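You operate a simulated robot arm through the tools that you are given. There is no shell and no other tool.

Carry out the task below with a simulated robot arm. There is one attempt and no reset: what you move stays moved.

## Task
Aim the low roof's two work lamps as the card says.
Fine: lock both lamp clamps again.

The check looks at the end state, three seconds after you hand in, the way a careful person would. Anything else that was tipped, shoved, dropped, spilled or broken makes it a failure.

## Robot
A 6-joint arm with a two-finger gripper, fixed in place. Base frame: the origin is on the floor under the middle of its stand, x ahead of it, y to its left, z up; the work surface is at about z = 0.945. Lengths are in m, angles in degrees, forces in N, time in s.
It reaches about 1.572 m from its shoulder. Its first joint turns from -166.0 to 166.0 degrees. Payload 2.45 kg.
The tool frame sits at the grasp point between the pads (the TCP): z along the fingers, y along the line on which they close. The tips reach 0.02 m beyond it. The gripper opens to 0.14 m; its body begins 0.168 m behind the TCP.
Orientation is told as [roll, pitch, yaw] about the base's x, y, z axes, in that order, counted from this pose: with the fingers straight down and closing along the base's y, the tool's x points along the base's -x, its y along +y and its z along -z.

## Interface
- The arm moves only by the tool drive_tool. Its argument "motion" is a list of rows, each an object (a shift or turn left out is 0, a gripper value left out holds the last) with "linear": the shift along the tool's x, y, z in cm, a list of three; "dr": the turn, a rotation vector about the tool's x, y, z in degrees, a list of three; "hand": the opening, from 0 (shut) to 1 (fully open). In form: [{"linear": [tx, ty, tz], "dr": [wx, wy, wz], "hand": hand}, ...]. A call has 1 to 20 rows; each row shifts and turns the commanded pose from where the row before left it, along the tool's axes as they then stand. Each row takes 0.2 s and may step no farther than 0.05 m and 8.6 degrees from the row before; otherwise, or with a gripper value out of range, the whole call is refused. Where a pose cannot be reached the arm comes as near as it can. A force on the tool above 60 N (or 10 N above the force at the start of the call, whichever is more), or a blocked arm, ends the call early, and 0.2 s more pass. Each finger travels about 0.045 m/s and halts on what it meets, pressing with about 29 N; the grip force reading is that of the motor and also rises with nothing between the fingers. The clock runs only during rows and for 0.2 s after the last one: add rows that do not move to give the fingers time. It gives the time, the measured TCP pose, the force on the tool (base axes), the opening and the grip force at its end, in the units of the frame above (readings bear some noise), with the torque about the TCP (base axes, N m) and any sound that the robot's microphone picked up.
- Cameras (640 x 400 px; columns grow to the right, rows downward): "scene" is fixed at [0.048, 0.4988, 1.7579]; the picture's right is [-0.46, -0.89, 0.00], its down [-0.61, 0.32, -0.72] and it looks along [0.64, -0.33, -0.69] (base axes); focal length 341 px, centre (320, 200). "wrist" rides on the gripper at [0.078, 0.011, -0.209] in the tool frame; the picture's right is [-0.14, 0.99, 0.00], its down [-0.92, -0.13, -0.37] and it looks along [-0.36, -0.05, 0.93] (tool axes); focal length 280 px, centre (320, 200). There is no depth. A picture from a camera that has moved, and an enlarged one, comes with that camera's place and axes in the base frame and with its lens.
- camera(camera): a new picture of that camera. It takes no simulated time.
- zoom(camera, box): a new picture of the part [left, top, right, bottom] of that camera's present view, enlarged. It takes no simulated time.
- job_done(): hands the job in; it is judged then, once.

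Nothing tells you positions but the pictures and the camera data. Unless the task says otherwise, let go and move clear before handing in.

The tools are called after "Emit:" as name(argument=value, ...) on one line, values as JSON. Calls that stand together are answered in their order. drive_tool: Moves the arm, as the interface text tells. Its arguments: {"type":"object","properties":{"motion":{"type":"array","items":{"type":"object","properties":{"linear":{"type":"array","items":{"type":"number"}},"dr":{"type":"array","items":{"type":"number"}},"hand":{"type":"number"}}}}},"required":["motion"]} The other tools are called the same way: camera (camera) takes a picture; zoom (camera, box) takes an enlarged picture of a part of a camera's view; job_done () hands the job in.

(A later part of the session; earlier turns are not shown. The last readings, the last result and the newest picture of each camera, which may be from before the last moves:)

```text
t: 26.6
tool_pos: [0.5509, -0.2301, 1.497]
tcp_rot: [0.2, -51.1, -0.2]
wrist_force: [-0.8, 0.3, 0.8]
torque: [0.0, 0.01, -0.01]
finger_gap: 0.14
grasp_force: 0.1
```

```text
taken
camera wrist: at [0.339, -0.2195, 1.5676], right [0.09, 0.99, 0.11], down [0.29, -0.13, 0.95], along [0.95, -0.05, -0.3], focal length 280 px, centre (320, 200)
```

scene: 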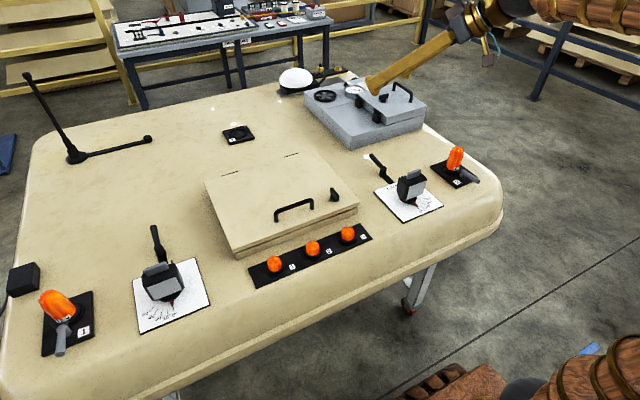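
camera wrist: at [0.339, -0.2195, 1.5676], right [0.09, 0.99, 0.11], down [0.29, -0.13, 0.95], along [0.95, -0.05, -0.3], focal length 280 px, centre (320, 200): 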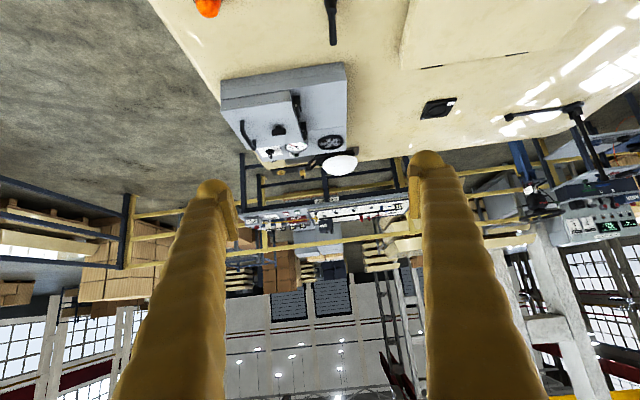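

Emit:
zoom(camera="wrist", box=[540, 190, 640, 250])

Emit:
zoom(camera="wrist", box=[230, 140, 420, 240])

Emit:
zoom(camera="wrist", box=[470, 120, 640, 260])

```text
6.40 times, centred on (590, 220) of wrist
camera zoom: at [0.339, -0.2195, 1.5676], right [0.09, 0.99, 0.11], down [0.29, -0.13, 0.95], along [0.95, -0.05, -0.3], focal length 1794 px, centre (-1408, 72)
```

zoom: 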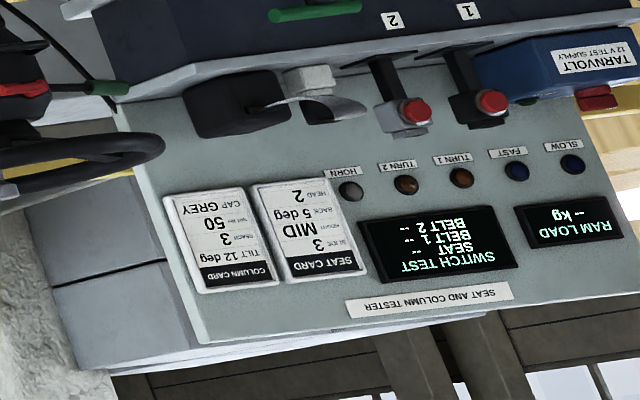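

```text
3.37 times, centred on (325, 190) of wrist
camera zoom: at [0.339, -0.2195, 1.5676], right [0.09, 0.99, 0.11], down [0.29, -0.13, 0.95], along [0.95, -0.05, -0.3], focal length 944 px, centre (303, 234)
```

zoom: 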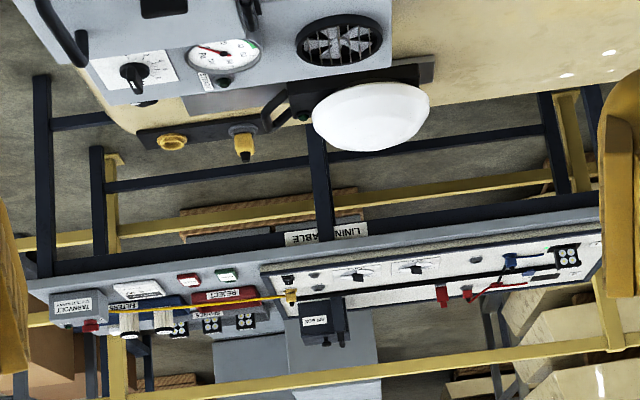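

```text
2.86 times, centred on (555, 190) of wrist
camera zoom: at [0.339, -0.2195, 1.5676], right [0.09, 0.99, 0.11], down [0.29, -0.13, 0.95], along [0.95, -0.05, -0.3], focal length 801 px, centre (-351, 229)
```

zoom: 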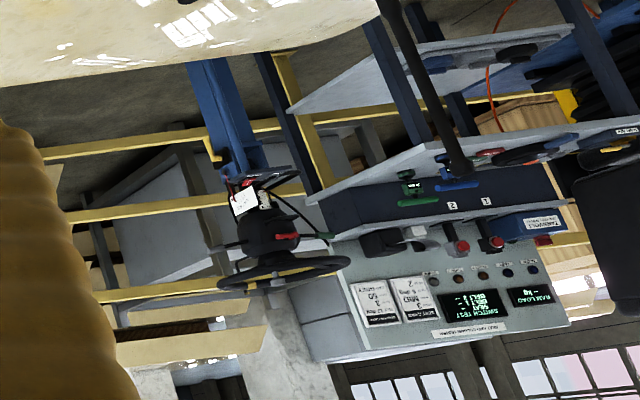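

Those are seat/column cards for another tester. The roof's own card is probably on the roof's side bench at the left, so I'll move the camera there from above.

Emit:
drive_tool(motion=[{"linear": [-1.7, 3.83, 0.77]}, {"linear": [-1.7, 3.83, 0.77]}, {"linear": [-1.7, 3.83, 0.77]}, {"linear": [-1.7, 3.83, 0.77]}, {"linear": [-1.7, 3.83, 0.77]}, {"linear": [-1.7, 3.83, 0.77]}, {"dr": [-6.37, 0, -5.16]}, {"dr": [-6.37, 0, -5.16]}, {"dr": [-6.37, 0, -5.16]}, {"dr": [-6.37, 0, -5.16]}, {"dr": [-6.37, 0, -5.16]}, {"dr": [-6.37, 0, -5.16]}, {"dr": [-6.37, 0, -5.16]}, {"dr": [-6.37, 0, -5.16]}, {"dr": [-6.37, 0, -5.16]}, {"dr": [-6.37, 0, -5.16]}, {"dr": [-6.37, 0, -5.16]}])

Emit:
drive_tool(motion=[{"linear": [-2.83, 0, 3.5]}, {"linear": [-2.83, 0, 3.5]}, {"linear": [-2.83, 0, 3.5]}, {"linear": [-2.83, 0, 3.5]}, {"linear": [-2.83, 0, 3.5]}, {"linear": [-2.83, 0, 3.5]}, {"linear": [-2.83, 0, 3.5]}, {"linear": [-2.83, 0, 3.5]}, {"linear": [-2.83, 0, 3.5]}, {"linear": [-2.83, 0, 3.5]}, {"linear": [-2.83, 0, 3.5]}, {"linear": [-2.83, 0, 3.5]}, {"linear": [-2.83, 0, 3.5]}, {"linear": [-2.83, 0, 3.5]}, {"linear": [-2.83, 0, 3.5]}, {"linear": [-2.83, 0, 3.5]}])

Emit:
camera(camera="wrist")

```text
t: 30.2
tool_pos: [0.6518, -0.001, 1.5449]
tcp_rot: [0.0, -51.2, 90.0]
wrist_force: [-1.2, 0.7, 0.8]
torque: [-0.11, -0.11, -0.09]
finger_gap: 0.1398
grasp_force: 0.1
```

```text
t: 33.6
tool_pos: [0.6562, 0.7185, 1.5466]
tcp_rot: [0.2, -51.3, 89.8]
wrist_force: [-0.3, 0.7, 1.2]
torque: [-0.08, -0.04, -0.05]
finger_gap: 0.14
grasp_force: 0.0
```

```text
taken
camera wrist: at [0.6454, 0.5056, 1.6174], right [-0.99, 0.09, 0.11], down [0.13, 0.29, 0.95], along [0.05, 0.95, -0.3], focal length 280 px, centre (320, 200)
```

wrist: 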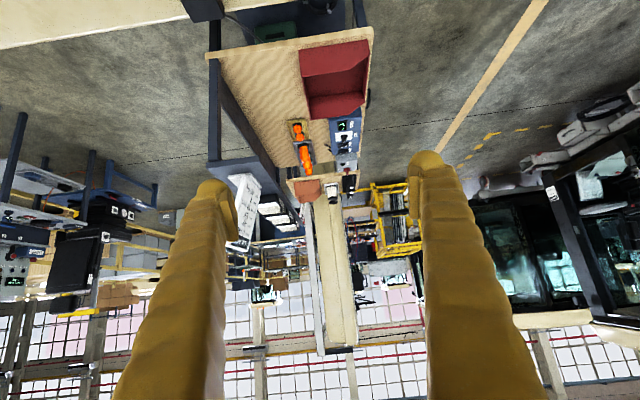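

There are white cards on a tilted rack by the bench. Zooming there.

Emit:
zoom(camera="wrist", box=[210, 150, 310, 260])

Emit:
zoom(camera="wrist", box=[280, 100, 370, 210])

```text
3.64 times, centred on (260, 205) of wrist
camera zoom: at [0.6454, 0.5056, 1.6174], right [-0.99, 0.09, 0.11], down [0.13, 0.29, 0.95], along [0.05, 0.95, -0.3], focal length 1020 px, centre (538, 182)
```

zoom: 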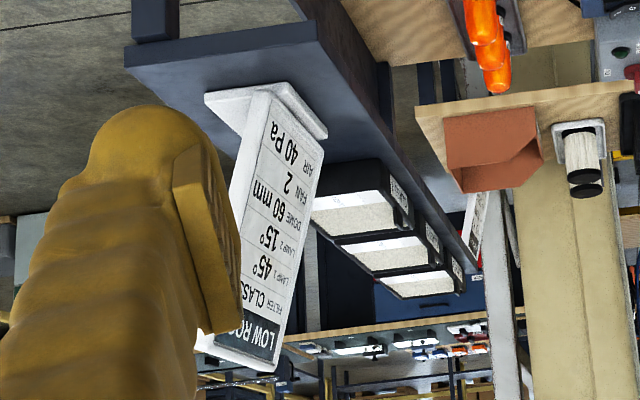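

```text
3.64 times, centred on (325, 155) of wrist
camera zoom: at [0.6454, 0.5056, 1.6174], right [-0.99, 0.09, 0.11], down [0.13, 0.29, 0.95], along [0.05, 0.95, -0.3], focal length 1020 px, centre (302, 364)
```

zoom: 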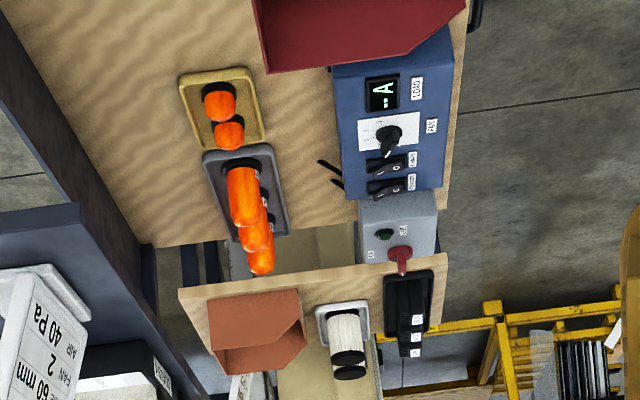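

Found the "LOW ROOF" card: it seems to say Lamp 1 45°, Lamp 2 15°. I'll zoom in to verify.

Emit:
zoom(camera="wrist", box=[260, 170, 304, 256])

Emit:
zoom(camera="wrist", box=[225, 170, 305, 255])

Emit:
zoom(camera="wrist", box=[325, 190, 355, 225])

```text
4.65 times, centred on (282, 213) of wrist
camera zoom: at [0.6454, 0.5056, 1.6174], right [-0.99, 0.09, 0.11], down [0.13, 0.29, 0.95], along [0.05, 0.95, -0.3], focal length 1304 px, centre (497, 140)
```

zoom: 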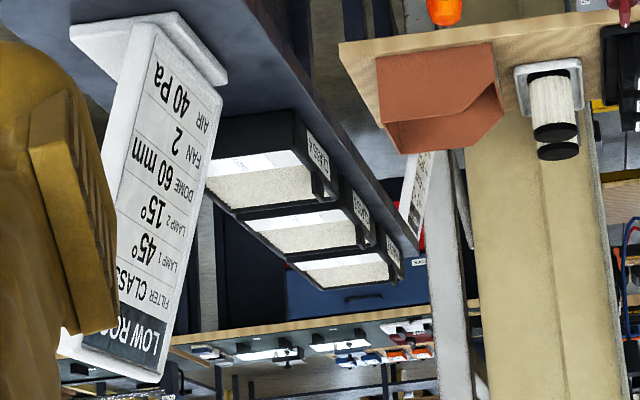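

```text
4.71 times, centred on (265, 212) of wrist
camera zoom: at [0.6454, 0.5056, 1.6174], right [-0.99, 0.09, 0.11], down [0.13, 0.29, 0.95], along [0.05, 0.95, -0.3], focal length 1320 px, centre (579, 141)
```

zoom: 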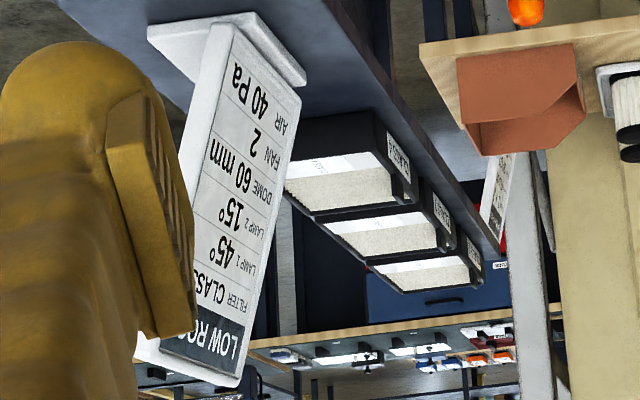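

```text
11.43 times, centred on (340, 208) of wrist
camera zoom: at [0.6454, 0.5056, 1.6174], right [-0.99, 0.09, 0.11], down [0.13, 0.29, 0.95], along [0.05, 0.95, -0.3], focal length 3204 px, centre (91, 114)
```

zoom: 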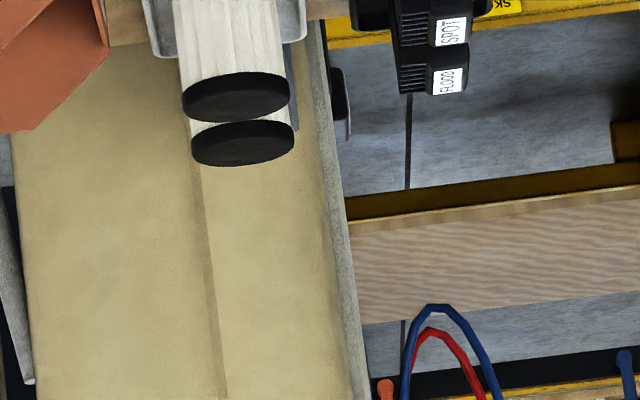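

The card's left part is hidden by a finger; I'll turn slightly to see the full card without obstruction.

Emit:
drive_tool(motion=[{"dr": [6.37, 0, 5.16]}, {"dr": [6.37, 0, 5.16]}])

Emit:
camera(camera="wrist")

Emit:
zoom(camera="wrist", box=[260, 160, 370, 260])

```text
t: 34.2
tool_pos: [0.6535, 0.7186, 1.5459]
tcp_rot: [0.3, -51.2, 73.4]
wrist_force: [0.3, 0.3, -0.8]
torque: [0.04, 0.0, 0.05]
finger_gap: 0.1401
grasp_force: 0.1
```

```text
taken
camera wrist: at [0.5839, 0.5182, 1.6164], right [-0.93, 0.36, 0.11], down [0.21, 0.24, 0.95], along [0.32, 0.9, -0.3], focal length 280 px, centre (320, 200)
```

wrist: 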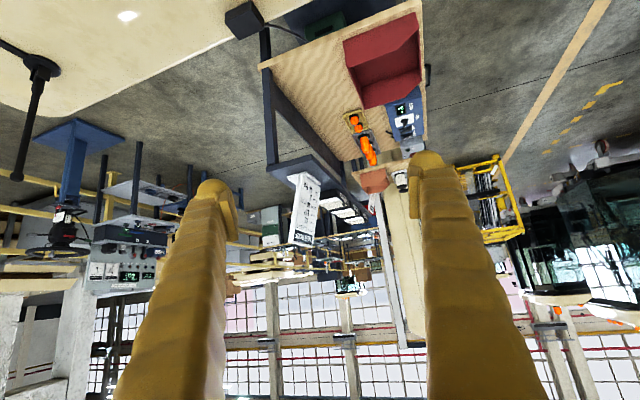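

```text
4.00 times, centred on (315, 210) of wrist
camera zoom: at [0.5839, 0.5182, 1.6164], right [-0.93, 0.36, 0.11], down [0.21, 0.24, 0.95], along [0.32, 0.9, -0.3], focal length 1122 px, centre (340, 160)
```

zoom: 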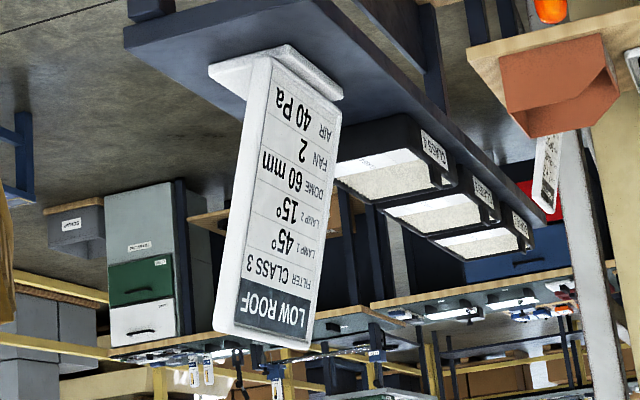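

The card is clear: LOW ROOF – Lamp 1 45°, Lamp 2 15°. Now I'll return the tool to pointing straight down over lamp 1 to study the lamp and its clamp lever.

Emit:
drive_tool(motion=[{"dr": [6.33, 0, 5.13]}, {"dr": [6.33, 0, 5.13]}, {"dr": [6.33, 0, 5.13]}, {"dr": [6.33, 0, 5.13]}, {"dr": [6.33, 0, 5.13]}, {"dr": [6.33, 0, 5.13]}, {"dr": [6.33, 0, 5.13]}, {"dr": [6.33, 0, 5.13]}, {"dr": [6.33, 0, 5.13]}, {"dr": [0, 8.53, 0]}, {"dr": [0, 8.53, 0]}, {"dr": [0, 8.53, 0]}, {"dr": [0, 8.53, 0]}, {"dr": [0, 8.53, 0]}, {"dr": [0, 8.53, 0]}])

Emit:
camera(camera="wrist")

```text
t: 37.4
tool_pos: [0.6073, 0.6655, 1.4663]
tcp_rot: [0.7, 0.0, 0.3]
wrist_force: [-0.4, 0.1, -0.6]
torque: [-0.02, -0.06, 0.0]
finger_gap: 0.14
grasp_force: 0.0
out of reach, approached as far as the arm can: row 13, 14, 15
```

```text
taken
camera wrist: at [0.529, 0.6735, 1.6773], right [0.13, 0.99, 0.01], down [0.92, -0.13, 0.37], along [0.37, -0.04, -0.93], focal length 280 px, centre (320, 200)
```

wrist: 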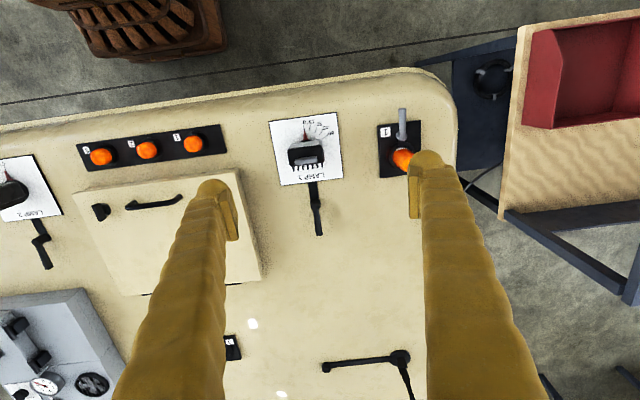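

Good overhead view of lamp 1 between the fingers. Zooming on it and lamp 2.

Emit:
zoom(camera="wrist", box=[250, 100, 370, 250])

Emit:
zoom(camera="wrist", box=[0, 140, 90, 280])

Emit:
zoom(camera="scene", box=[130, 215, 220, 335])

Emit:
camera(camera="scene")

```text
2.67 times, centred on (310, 175) of wrist
camera zoom: at [0.529, 0.6735, 1.6773], right [0.13, 0.99, 0.01], down [0.92, -0.13, 0.37], along [0.37, -0.04, -0.93], focal length 748 px, centre (347, 267)
```

zoom: 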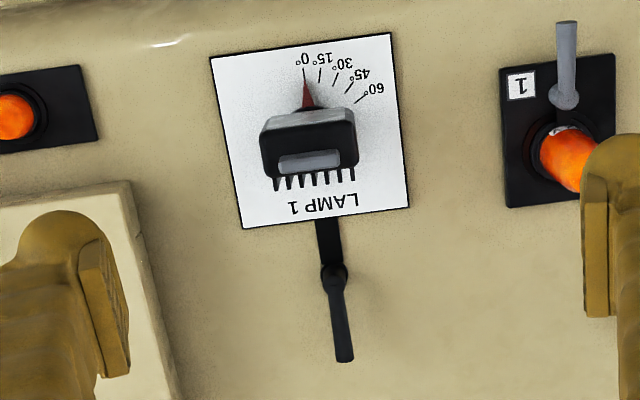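

```text
2.86 times, centred on (45, 210) of wrist
camera zoom: at [0.529, 0.6735, 1.6773], right [0.13, 0.99, 0.01], down [0.92, -0.13, 0.37], along [0.37, -0.04, -0.93], focal length 801 px, centre (1106, 171)
```

zoom: 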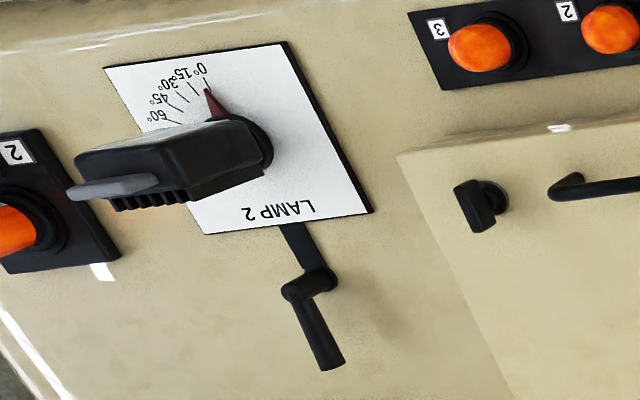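

```text
3.33 times, centred on (175, 275) of scene
camera zoom: at [0.048, 0.4988, 1.7579], right [-0.46, -0.89, 0.0], down [-0.61, 0.32, -0.72], along [0.64, -0.33, -0.69], focal length 1138 px, centre (803, -50)
```

zoom: 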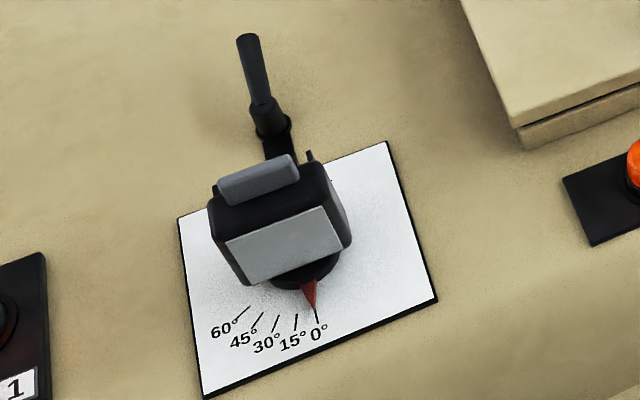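

```text
taken
```

scene: 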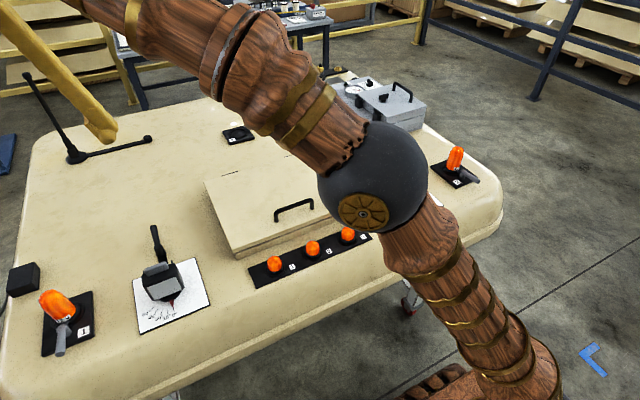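

Now I'll descend for a close look at lamp 1 and its lever, staying well above them.

Emit:
drive_tool(motion=[{"linear": [-1, -0.7, 4.2]}, {"linear": [-1, -0.7, 4.2]}, {"linear": [-1, -0.7, 4.2]}, {"linear": [-1, -0.7, 4.2], "dr": [0.7, 0, 0.3]}, {"linear": [-1, -0.7, 4.2]}])

Emit:
camera(camera="wrist")

Emit:
zoom(camera="wrist", box=[240, 60, 410, 300])

Emit:
camera(camera="scene")

```text
t: 38.6
tool_pos: [0.6577, 0.6294, 1.2598]
tcp_rot: [-0.5, 0.4, 0.0]
wrist_force: [-0.4, -0.2, -0.9]
torque: [0.01, -0.05, 0.04]
finger_gap: 0.1399
grasp_force: 0.0
```

```text
taken
camera wrist: at [0.5796, 0.6428, 1.4694], right [0.14, 0.99, -0.01], down [0.92, -0.12, 0.37], along [0.36, -0.06, -0.93], focal length 280 px, centre (320, 200)
```

wrist: 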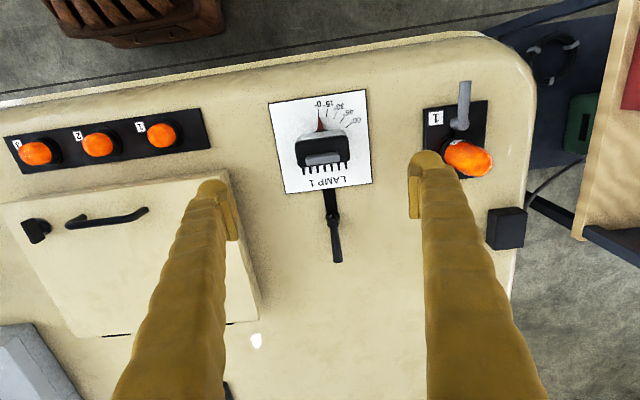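

```text
1.67 times, centred on (325, 180) of wrist
camera zoom: at [0.5796, 0.6428, 1.4694], right [0.14, 0.99, -0.01], down [0.92, -0.12, 0.37], along [0.36, -0.06, -0.93], focal length 467 px, centre (312, 233)
```

zoom: 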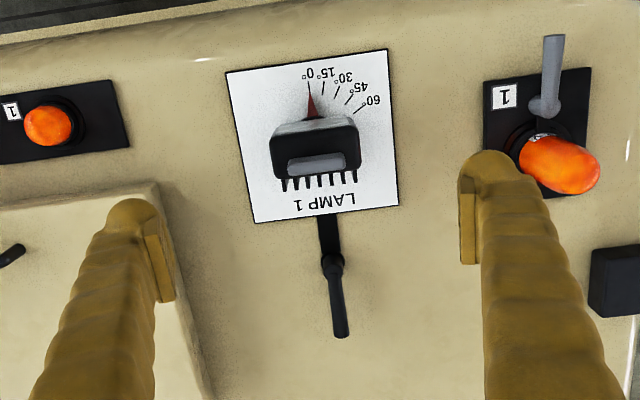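

```text
taken
```

scene: 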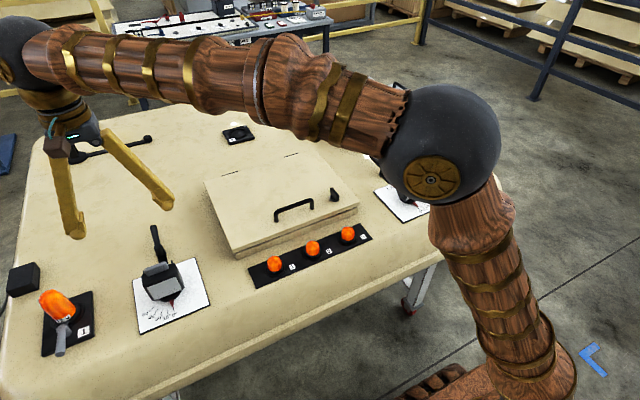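

The lever looks like a vertical boss with a horizontal handle. I'll take a low side view from over the hatch to get heights right, so I'll move there and tilt.

Emit:
drive_tool(motion=[{"linear": [0, 0, -4.5]}, {"linear": [0, 0, -4.5]}, {"linear": [-1.3, -4.4, 0]}, {"linear": [-1.3, -4.4, 0]}, {"linear": [-1.3, -4.4, 0]}, {"linear": [-1.3, -4.4, 0]}, {"linear": [-1.3, -4.4, 0]}, {"linear": [-1.3, -4.4, 0]}, {"linear": [-1.3, -4.4, 0]}, {"linear": [-1.3, -4.4, 0]}, {"linear": [-1.3, -4.4, 0]}])

Emit:
drive_tool(motion=[{"dr": [0, 0, -8.2]}, {"dr": [0, 0, -8.2]}, {"dr": [0, 0, -8.2]}, {"dr": [0, 0, -8.2]}, {"dr": [0, 0, -8.2]}, {"dr": [0, 0, -8.2]}, {"dr": [0, 0, -8.2]}, {"dr": [0, 0, -8.2]}, {"dr": [0, 0, -8.2]}, {"dr": [0, 0, -8.2]}, {"dr": [0, 0, -8.2]}, {"dr": [0, -8.5, 0]}, {"dr": [0, -8.5, 0]}, {"dr": [0, -8.5, 0]}, {"dr": [0, -8.5, 0]}, {"dr": [0, -8.5, 0]}, {"dr": [0, -8.5, 0]}])

Emit:
camera(camera="wrist")

```text
t: 41.0
tool_pos: [0.7737, 0.2374, 1.3456]
tcp_rot: [-0.5, 0.3, 0.0]
wrist_force: [-0.2, -0.9, -0.6]
torque: [0.04, 0.03, -0.02]
finger_gap: 0.1401
grasp_force: 0.1
```

```text
t: 44.6
tool_pos: [0.7739, 0.2368, 1.35]
tcp_rot: [0.3, -50.7, 89.9]
wrist_force: [-0.3, -0.3, 0.1]
torque: [-0.03, 0.0, -0.03]
finger_gap: 0.1402
grasp_force: 0.0
```

```text
taken
camera wrist: at [0.7637, 0.0258, 1.4231], right [-0.99, 0.08, 0.11], down [0.13, 0.3, 0.94], along [0.05, 0.95, -0.31], focal length 280 px, centre (320, 200)
```

wrist: 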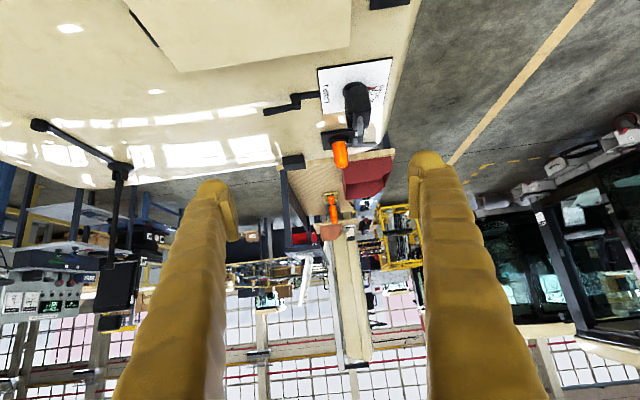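

Emit:
drive_tool(motion=[{"linear": [3.5, 0, 2.83]}, {"linear": [3.5, 0, 2.83]}, {"linear": [3.5, 0, 2.83]}, {"linear": [3.5, 0, 2.83]}])

Emit:
camera(camera="wrist")

Emit:
zoom(camera="wrist", box=[250, 90, 410, 200])

```text
t: 45.6
tool_pos: [0.7722, 0.2338, 1.166]
tcp_rot: [0.4, -50.4, 89.9]
wrist_force: [-0.2, 0.2, -0.1]
torque: [-0.03, 0.02, -0.01]
finger_gap: 0.1401
grasp_force: 0.1
```

```text
taken
camera wrist: at [0.7634, 0.0227, 1.2389], right [-0.99, 0.08, 0.11], down [0.13, 0.3, 0.94], along [0.05, 0.95, -0.31], focal length 280 px, centre (320, 200)
```

wrist: 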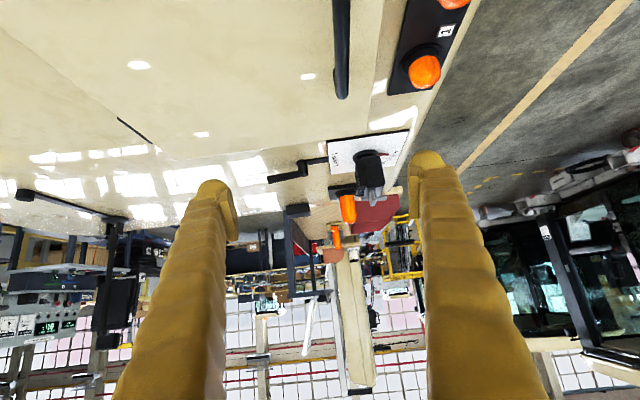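

```text
3.64 times, centred on (330, 145) of wrist
camera zoom: at [0.7634, 0.0227, 1.2389], right [-0.99, 0.08, 0.11], down [0.13, 0.3, 0.94], along [0.05, 0.95, -0.31], focal length 1020 px, centre (284, 400)
```

zoom: 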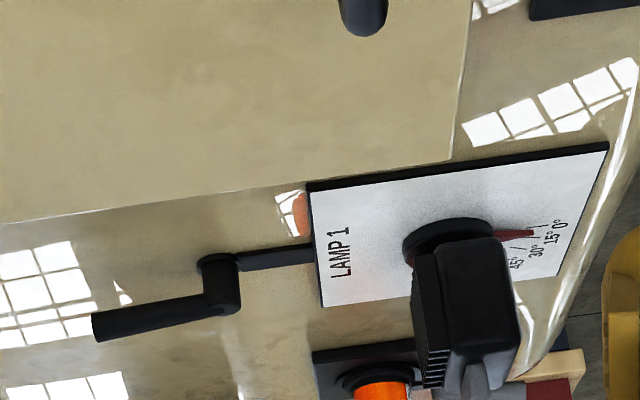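

The side view shows the lever: a vertical boss about (0.815, 0.63) with a horizontal handle at z≈0.968 pointing +x, about 9 cm long. I'll go back up, straighten the tool, and position over the handle.

Emit:
drive_tool(motion=[{"linear": [-3.5, 0, -2.83]}, {"linear": [-3.5, 0, -2.83]}, {"linear": [-3.5, 0, -2.83]}, {"linear": [-3.5, 0, -2.83]}, {"dr": [0, 8.4, 0]}, {"dr": [0, 8.4, 0]}, {"dr": [0, 8.4, 0]}, {"dr": [0, 8.4, 0]}, {"dr": [0, 8.4, 0]}, {"dr": [0, 8.4, 0]}])

Emit:
drive_tool(motion=[{"dr": [0, 0, 8.18]}, {"dr": [0, 0, 8.18]}, {"dr": [0, 0, 8.18]}, {"dr": [0, 0, 8.18]}, {"dr": [0, 0, 8.18]}, {"dr": [0, 0, 8.18]}, {"dr": [0, 0, 8.18]}, {"dr": [0, 0, 8.18]}, {"dr": [0, 0, 8.18]}, {"dr": [0, 0, 8.18]}, {"dr": [0, 0, 8.18]}])

```text
t: 47.8
tool_pos: [0.7745, 0.2372, 1.3499]
tcp_rot: [0.3, -0.1, 90.2]
wrist_force: [0.7, -0.2, 0.4]
torque: [0.01, 0.0, 0.01]
finger_gap: 0.1401
grasp_force: 0.0
```

```text
t: 50.2
tool_pos: [0.7728, 0.2377, 1.3506]
tcp_rot: [0.1, 0.3, 0.1]
wrist_force: [0.4, -0.6, 0.5]
torque: [0.0, -0.01, 0.0]
finger_gap: 0.14
grasp_force: 0.1
```

Emit:
drive_tool(motion=[{"linear": [-1.12, 3.91, 0]}, {"linear": [-1.12, 3.91, 0]}, {"linear": [-1.12, 3.91, 0]}, {"linear": [-1.12, 3.91, 0]}, {"linear": [-1.12, 3.91, 0]}, {"linear": [-1.12, 3.91, 0]}, {"linear": [-1.12, 3.91, 0]}, {"linear": [-1.12, 3.91, 0]}, {"linear": [-1.12, 3.91, 0]}, {"linear": [-1.12, 3.91, 0]}, {"linear": [0, 0, 4]}, {"linear": [0, 0, 4]}])

Emit:
camera(camera="wrist")

Emit:
camera(camera="scene")

```text
t: 52.8
tool_pos: [0.85, 0.6065, 1.2434]
tcp_rot: [0.1, 0.2, 0.2]
wrist_force: [1.3, -0.4, 0.5]
torque: [0.01, -0.02, -0.03]
finger_gap: 0.1399
grasp_force: 0.0
out of reach, approached as far as the arm can: row 9, 10
```

```text
taken
camera wrist: at [0.7731, 0.6171, 1.4544], right [0.13, 0.99, 0.0], down [0.92, -0.13, 0.36], along [0.36, -0.05, -0.93], focal length 280 px, centre (320, 200)
```

wrist: 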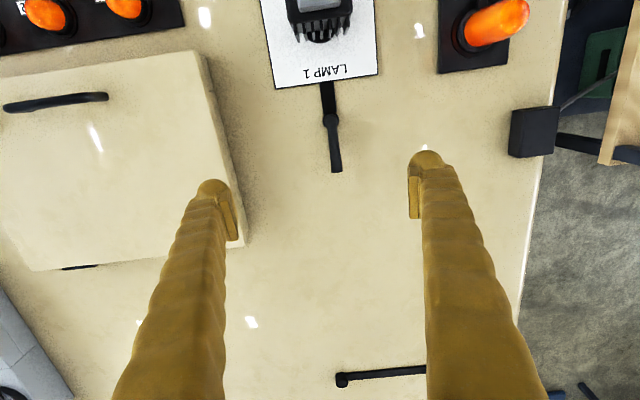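

```text
taken
```

scene: 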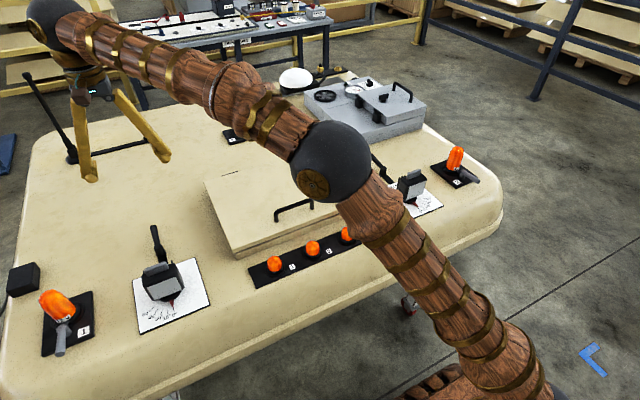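

I'm above lever 1. Zooming on the lever from here to refine its position before descending.

Emit:
zoom(camera="wrist", box=[260, 60, 400, 190])

```text
3.08 times, centred on (330, 125) of wrist
camera zoom: at [0.7731, 0.6171, 1.4544], right [0.13, 0.99, 0.0], down [0.92, -0.13, 0.36], along [0.36, -0.05, -0.93], focal length 863 px, centre (289, 431)
```

zoom: 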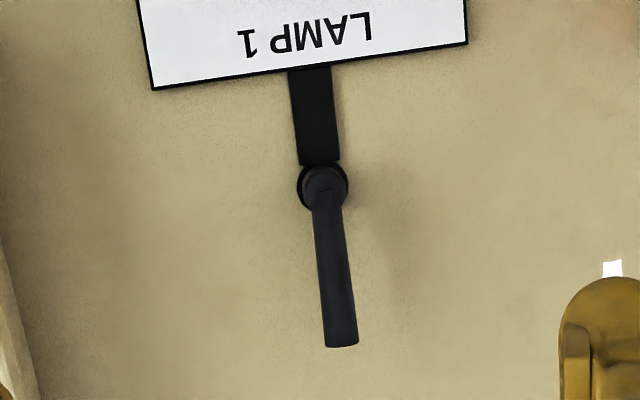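

Handle lies along y≈0.630 from the boss at x≈0.82 to x≈0.91. I'll descend part way with alignment and check.

Emit:
drive_tool(motion=[{"linear": [-0.5, 0.383, 4.5]}, {"linear": [-0.5, 0.383, 4.5]}, {"linear": [-0.5, 0.383, 4.5]}, {"linear": [-0.5, 0.383, 4.5]}, {"linear": [-0.5, 0.383, 0.5]}, {"linear": [-0.5, 0.383, 0]}])

Emit:
camera(camera="wrist")

```text
t: 54.2
tool_pos: [0.8787, 0.6282, 1.0568]
tcp_rot: [0.2, 0.3, 0.2]
wrist_force: [-0.2, -0.2, 0.4]
torque: [0.02, 0.0, 0.0]
finger_gap: 0.14
grasp_force: 0.1
```

```text
taken
camera wrist: at [0.8016, 0.6386, 1.2666], right [0.13, 0.99, 0.0], down [0.92, -0.12, 0.36], along [0.36, -0.05, -0.93], focal length 280 px, centre (320, 200)
```

wrist: 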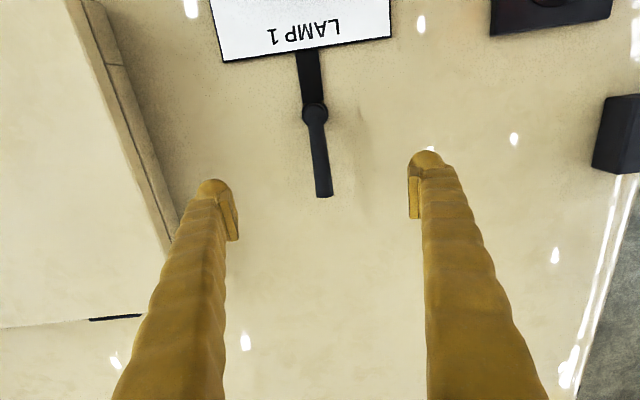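

Aligned; descending so the pads straddle the handle, then check.

Emit:
drive_tool(motion=[{"linear": [0, 0.1, 3]}, {"linear": [0, 0, 3]}, {"linear": [0, 0, 1.5]}, {"linear": [0, 0, 1.0]}])

Emit:
camera(camera="wrist")

Emit:
camera(camera="scene")

```text
t: 55.2
tool_pos: [0.8807, 0.6283, 0.9694]
tcp_rot: [0.1, 0.3, 0.2]
wrist_force: [-0.4, 0.3, -0.3]
torque: [0.0, 0.02, 0.0]
finger_gap: 0.14
grasp_force: 0.2
```

```text
taken
camera wrist: at [0.8036, 0.6388, 1.1799], right [0.13, 0.99, 0.0], down [0.92, -0.13, 0.36], along [0.36, -0.05, -0.93], focal length 280 px, centre (320, 200)
```

wrist: 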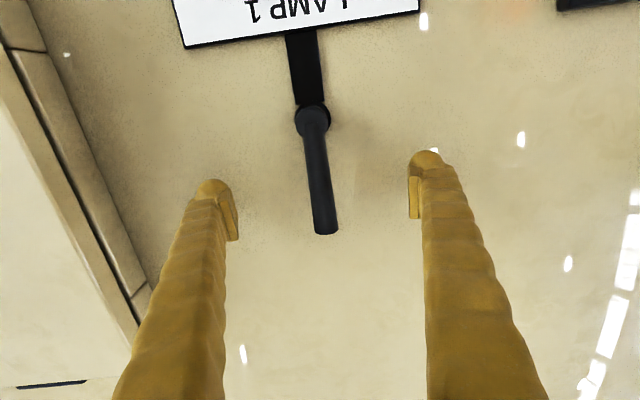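

```text
taken
```

scene: 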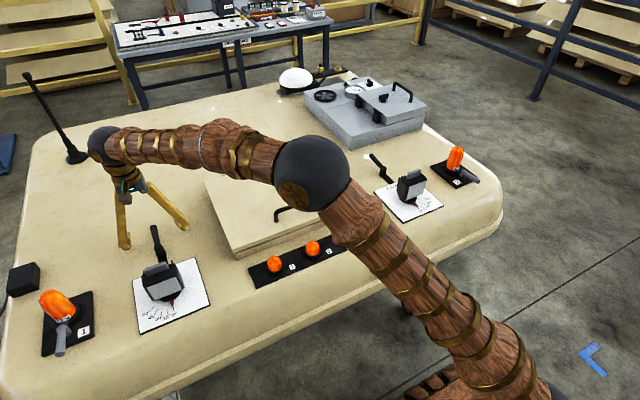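

The handle is centered between the pads. Closing the gripper on it.

Emit:
drive_tool(motion=[{"hand": 0.1}, {"hand": 0.1}, {"hand": 0.1}, {"hand": 0.1}, {"hand": 0.1}, {"hand": 0.1}, {"hand": 0.1}, {"hand": 0.1}])

Emit:
camera(camera="wrist")

```text
t: 57.0
tool_pos: [0.8808, 0.6287, 0.9712]
tcp_rot: [0.1, 0.4, 0.2]
wrist_force: [0.5, 3.0, -0.3]
torque: [-0.02, 0.0, -0.04]
finger_gap: 0.016
grasp_force: 1.6
```

```text
taken
camera wrist: at [0.8035, 0.6389, 1.1802], right [0.13, 0.99, 0.0], down [0.92, -0.12, 0.36], along [0.36, -0.05, -0.93], focal length 280 px, centre (320, 200)
```

wrist: 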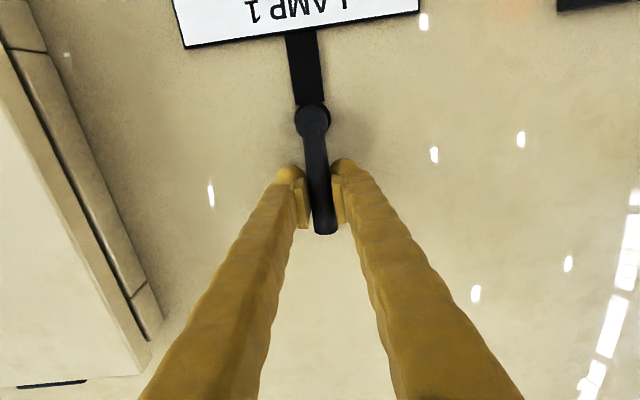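

Gripped lightly (gap 1.6 cm). I'll test a small counterclockwise turn of the lever about its boss.

Emit:
drive_tool(motion=[{"linear": [0.02, 0.42, 0], "dr": [0, 0, -4]}, {"linear": [0.02, 0.42, 0], "dr": [0, 0, -4]}])

Emit:
camera(camera="wrist")

```text
t: 57.6
tool_pos: [0.8795, 0.6374, 0.9705]
tcp_rot: [0.1, 0.2, 8.3]
wrist_force: [0.0, -1.5, -1.6]
torque: [0.02, 0.02, -0.05]
finger_gap: 0.0155
grasp_force: 1.2
```

```text
taken
camera wrist: at [0.8018, 0.6362, 1.1807], right [-0.01, 1.0, 0.0], down [0.93, 0.01, 0.36], along [0.36, 0.0, -0.93], focal length 280 px, centre (320, 200)
```

wrist: 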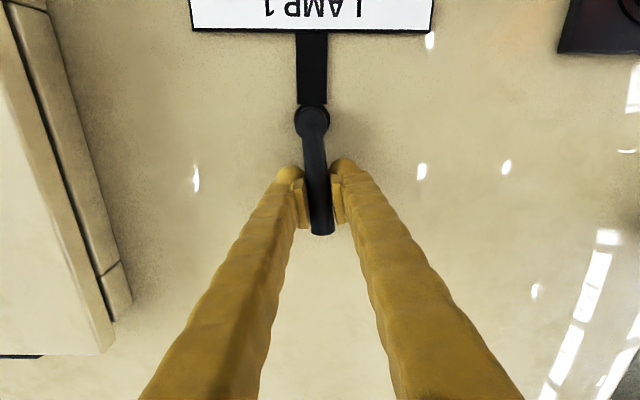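

The lever turns easily this way. Continuing counterclockwise.

Emit:
drive_tool(motion=[{"linear": [0.058, 0.835, 0], "dr": [0, 0, -8]}, {"linear": [0.058, 0.835, 0], "dr": [0, 0, -8]}, {"linear": [0.058, 0.835, 0], "dr": [0, 0, -8]}, {"linear": [0.058, 0.835, 0], "dr": [0, 0, -8]}])

Emit:
camera(camera="wrist")

```text
t: 58.6
tool_pos: [0.8655, 0.6686, 0.9719]
tcp_rot: [0.3, 0.2, 40.2]
wrist_force: [2.0, -1.4, 0.8]
torque: [-0.02, -0.01, 0.02]
finger_gap: 0.0161
grasp_force: 1.1
```

```text
taken
camera wrist: at [0.7994, 0.6243, 1.1813], right [-0.54, 0.84, 0.0], down [0.79, 0.5, 0.37], along [0.31, 0.2, -0.93], focal length 280 px, centre (320, 200)
```

wrist: 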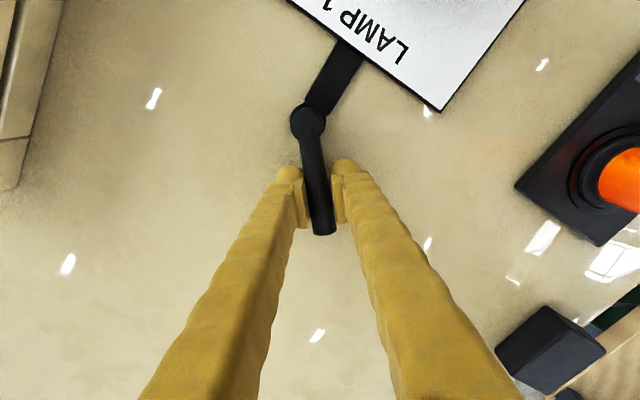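

Emit:
drive_tool(motion=[{"linear": [0.058, 0.835, 0], "dr": [0, 0, -8]}, {"linear": [0.058, 0.835, 0], "dr": [0, 0, -8]}, {"linear": [0.058, 0.835, 0], "dr": [0, 0, -8]}])

Emit:
camera(camera="wrist")

```text
t: 59.4
tool_pos: [0.8462, 0.6822, 0.9711]
tcp_rot: [0.3, 0.2, 64.4]
wrist_force: [1.9, -2.0, 0.5]
torque: [-0.03, -0.01, 0.02]
finger_gap: 0.0159
grasp_force: 1.0
```

```text
taken
camera wrist: at [0.8037, 0.6159, 1.1821], right [-0.83, 0.55, 0.01], down [0.52, 0.77, 0.37], along [0.2, 0.31, -0.93], focal length 280 px, centre (320, 200)
```

wrist: 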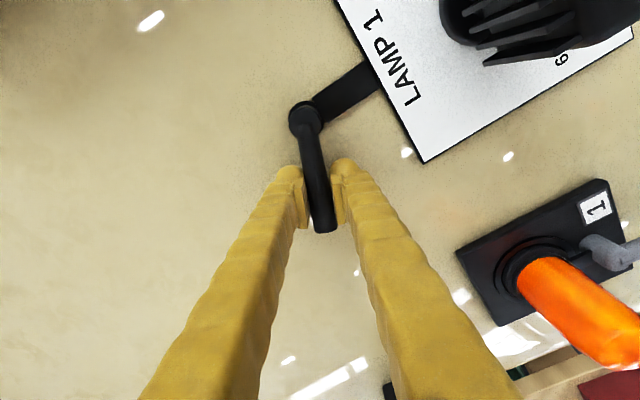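

Emit:
drive_tool(motion=[{"linear": [0.058, 0.835, 0], "dr": [0, 0, -8]}, {"linear": [0.058, 0.835, 0], "dr": [0, 0, -8]}, {"linear": [0.058, 0.835, 0], "dr": [0, 0, -8]}])

Emit:
camera(camera="wrist")

```text
t: 60.2
tool_pos: [0.8232, 0.6866, 0.9735]
tcp_rot: [0.3, -0.1, 88.3]
wrist_force: [6.6, -2.0, 2.1]
torque: [-0.05, -0.01, 0.07]
finger_gap: 0.0188
grasp_force: 3.6
```

```text
taken
camera wrist: at [0.8106, 0.6081, 1.1826], right [-0.99, 0.17, 0.01], down [0.16, 0.92, 0.37], along [0.06, 0.36, -0.93], focal length 280 px, centre (320, 200)
```

wrist: 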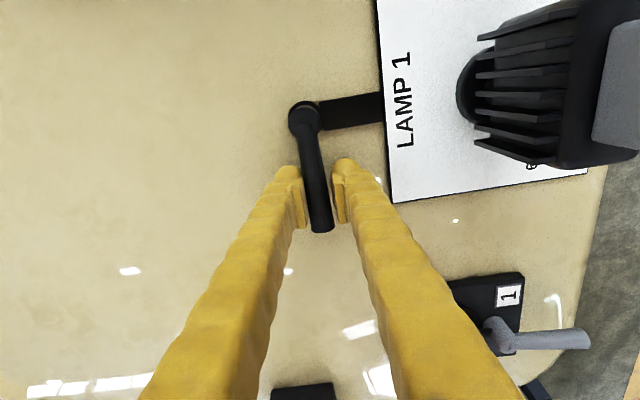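

The lever met resistance near 85°, apparently its open stop. I'll relax slightly, open the fingers a little, and rise to inspect.

Emit:
drive_tool(motion=[{"linear": [0, -0.3, 0], "hand": 0.1}, {"hand": 0.33}, {"hand": 0.33}, {"hand": 0.33}, {"linear": [0, 0, -4]}, {"linear": [0, 0, -4]}, {"linear": [0, 0, -4]}])

Emit:
camera(camera="wrist")

Emit:
zoom(camera="scene", box=[110, 210, 240, 340])

```text
t: 61.8
tool_pos: [0.8253, 0.6863, 1.0907]
tcp_rot: [0.3, 0.0, 88.2]
wrist_force: [-0.3, 0.9, -0.9]
torque: [-0.04, 0.03, 0.0]
finger_gap: 0.0462
grasp_force: 0.0
```

```text
taken
camera wrist: at [0.8136, 0.6093, 1.3013], right [-0.99, 0.17, 0.01], down [0.16, 0.92, 0.37], along [0.06, 0.36, -0.93], focal length 280 px, centre (320, 200)
```

wrist: 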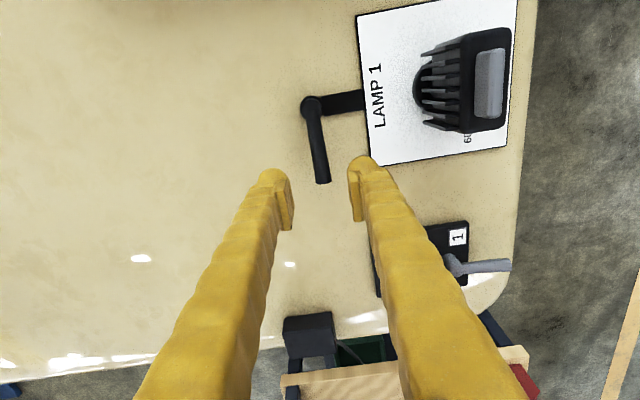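

```text
3.08 times, centred on (175, 275) of scene
camera zoom: at [0.048, 0.4988, 1.7579], right [-0.46, -0.89, 0.0], down [-0.61, 0.32, -0.72], along [0.64, -0.33, -0.69], focal length 1051 px, centre (766, -31)
```

zoom: 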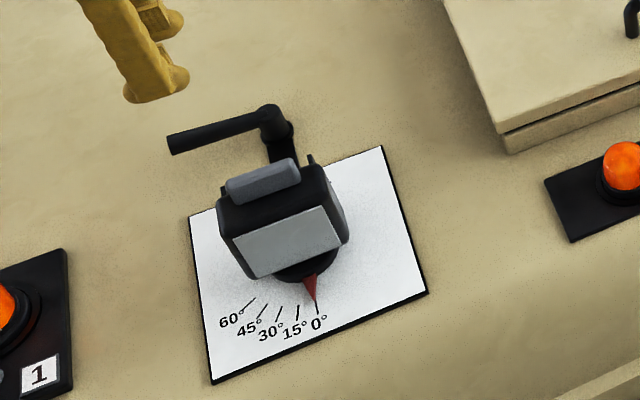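

Lever 1 is now swung about 90° and lamp 1 should be free. I'll rise, turn the tool back, and hover above the lamp.

Emit:
drive_tool(motion=[{"linear": [0, 0, -5]}, {"linear": [0, 0, -5]}, {"linear": [0, 0, -3]}, {"dr": [0, 0, 8], "hand": 1.0}, {"dr": [0, 0, 8]}, {"dr": [0, 0, 8]}, {"dr": [0, 0, 8]}, {"dr": [0, 0, 8]}, {"dr": [0, 0, 8]}, {"dr": [0, 0, 8]}, {"dr": [0, 0, 8]}, {"dr": [0, 0, 8]}, {"dr": [0, 0, 8]}, {"dr": [0, 0, 8.2]}])

Emit:
camera(camera="wrist")

```text
t: 64.8
tool_pos: [0.8256, 0.6866, 1.223]
tcp_rot: [0.1, 0.3, 0.0]
wrist_force: [0.4, 0.0, 0.0]
torque: [-0.02, 0.04, 0.02]
finger_gap: 0.1399
grasp_force: 0.1
```

```text
taken
camera wrist: at [0.7484, 0.697, 1.4332], right [0.14, 0.99, 0.0], down [0.92, -0.13, 0.36], along [0.36, -0.05, -0.93], focal length 280 px, centre (320, 200)
```

wrist: 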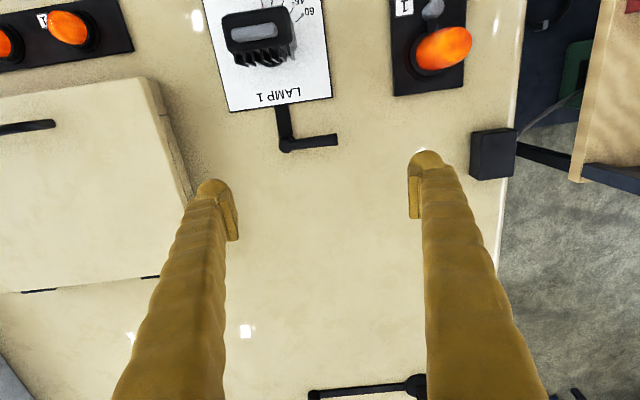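

Emit:
drive_tool(motion=[{"linear": [3.8, -1.42, 0]}, {"linear": [3.8, -1.42, 0]}, {"linear": [3.8, -1.42, 0]}, {"linear": [3.8, -1.42, 0]}])

Emit:
camera(camera="wrist")

Emit:
zoom(camera="wrist", box=[240, 60, 420, 250])

```text
t: 65.8
tool_pos: [0.6723, 0.6297, 1.2263]
tcp_rot: [0.0, 0.4, 0.0]
wrist_force: [0.0, 1.7, -0.7]
torque: [-0.02, 0.07, -0.01]
finger_gap: 0.1403
grasp_force: 0.1
```

```text
taken
camera wrist: at [0.5951, 0.6403, 1.4362], right [0.14, 0.99, 0.0], down [0.92, -0.13, 0.36], along [0.36, -0.05, -0.93], focal length 280 px, centre (320, 200)
```

wrist: 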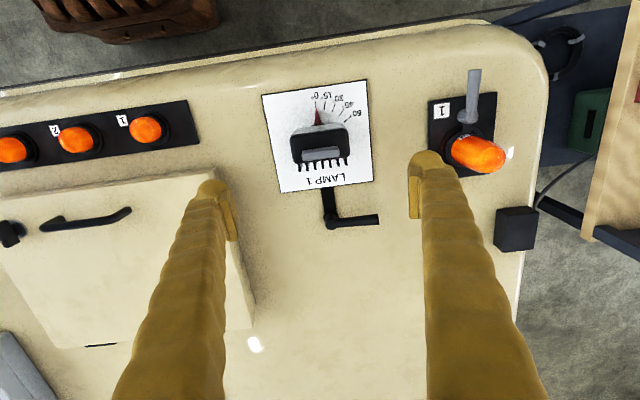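

```text
2.11 times, centred on (330, 155) of wrist
camera zoom: at [0.5951, 0.6403, 1.4362], right [0.14, 0.99, 0.0], down [0.92, -0.13, 0.36], along [0.36, -0.05, -0.93], focal length 590 px, centre (299, 295)
```

zoom: 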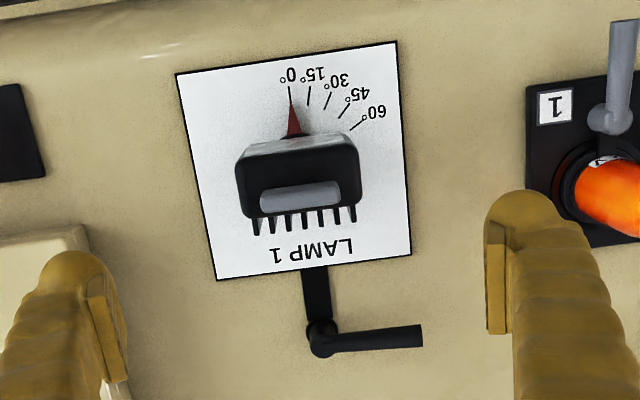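

Lamp 1's body is centred about (0.673, 0.630), 8 cm wide. I'll lower the open fingers around its sides.

Emit:
drive_tool(motion=[{"linear": [0, 0.05, 4.5], "dr": [0, -0.4, 0]}, {"linear": [0, 0, 4.5]}, {"linear": [0, 0, 4.5]}, {"linear": [0, 0, 4.5]}, {"linear": [0, 0, 3.2]}])

Emit:
camera(camera="wrist")

Emit:
zoom(camera="scene", box=[80, 180, 280, 340])

```text
t: 67.0
tool_pos: [0.6727, 0.6304, 1.0119]
tcp_rot: [0.1, -0.1, 0.0]
wrist_force: [0.6, 0.4, 0.1]
torque: [0.04, -0.03, 0.03]
finger_gap: 0.1398
grasp_force: 0.1
```

```text
taken
camera wrist: at [0.5936, 0.6415, 1.2224], right [0.14, 0.99, 0.0], down [0.92, -0.13, 0.37], along [0.37, -0.05, -0.93], focal length 280 px, centre (320, 200)
```

wrist: 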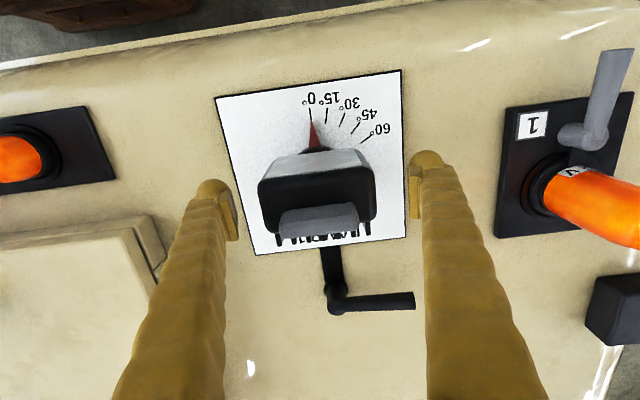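

```text
2.50 times, centred on (180, 260) of scene
camera zoom: at [0.048, 0.4988, 1.7579], right [-0.46, -0.89, 0.0], down [-0.61, 0.32, -0.72], along [0.64, -0.33, -0.69], focal length 854 px, centre (670, 50)
```

zoom: 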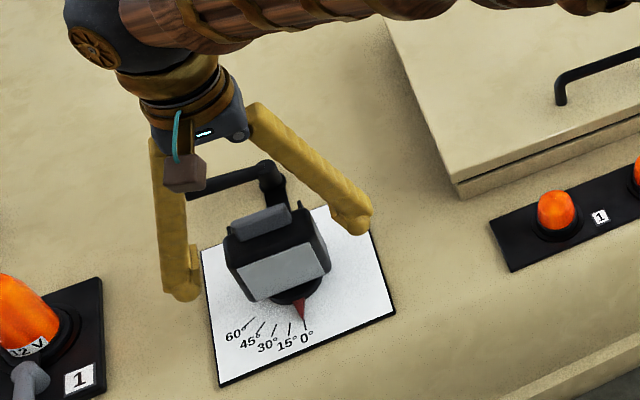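

Fingers straddle the lamp. Closing gently.

Emit:
drive_tool(motion=[{"hand": 0.53}, {"hand": 0.53}, {"hand": 0.53}, {"hand": 0.53}, {"hand": 0.53}, {"hand": 0.53}])

Emit:
camera(camera="wrist")

```text
t: 68.4
tool_pos: [0.6726, 0.6301, 1.0132]
tcp_rot: [0.0, -0.1, 0.0]
wrist_force: [-5.5, -29.5, 4.3]
torque: [0.5, -0.08, -0.08]
finger_gap: 0.0926
grasp_force: 44.8
```

```text
taken
camera wrist: at [0.5939, 0.6408, 1.2224], right [0.14, 0.99, 0.0], down [0.92, -0.13, 0.37], along [0.37, -0.05, -0.93], focal length 280 px, centre (320, 200)
```

wrist: 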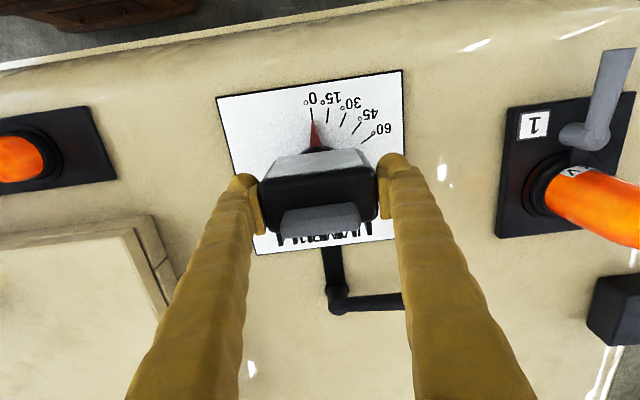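

One finger touches first, so the lamp is centred slightly toward −y. I'll ease the grip and shift by a few millimetres to balance the contact.

Emit:
drive_tool(motion=[{"hand": 0.7}, {"hand": 0.7}, {"linear": [0, -0.4, 0], "hand": 0.7}, {"hand": 0.58}, {"hand": 0.58}, {"hand": 0.58}])

Emit:
zoom(camera="wrist", box=[210, 60, 420, 260])

```text
t: 69.8
tool_pos: [0.6734, 0.6283, 1.0124]
tcp_rot: [0.0, 0.0, 0.0]
wrist_force: [-1.9, 28.7, 1.2]
torque: [-0.68, -0.2, 0.09]
finger_gap: 0.0973
grasp_force: 11.7
```

```text
2.00 times, centred on (315, 160) of wrist
camera zoom: at [0.5946, 0.6387, 1.222], right [0.14, 0.99, 0.0], down [0.92, -0.13, 0.37], along [0.37, -0.05, -0.93], focal length 561 px, centre (330, 280)
```

zoom: 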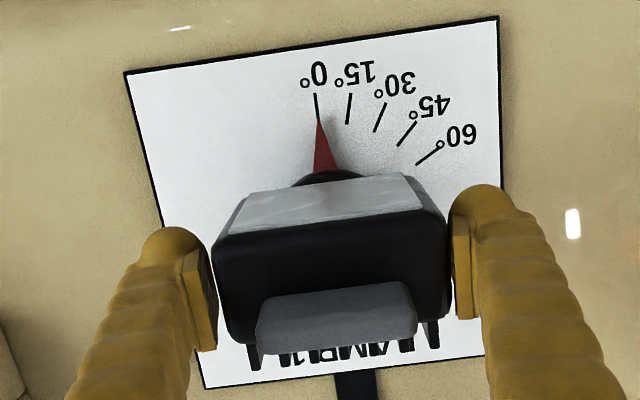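

The lamp is about 9.3 cm wide, centred near y=0.629. I'll re-centre and grip lightly.

Emit:
drive_tool(motion=[{"hand": 0.75}, {"hand": 0.75}, {"linear": [0, 0.3, 0], "hand": 0.75}, {"hand": 0.75}, {"hand": 0.65}, {"hand": 0.65}, {"hand": 0.65}])

```text
t: 71.4
tool_pos: [0.6735, 0.63, 1.0118]
tcp_rot: [0.2, -0.1, -0.1]
wrist_force: [0.2, -3.5, 1.8]
torque: [0.07, 0.08, 0.01]
finger_gap: 0.0928
grasp_force: 44.2
```

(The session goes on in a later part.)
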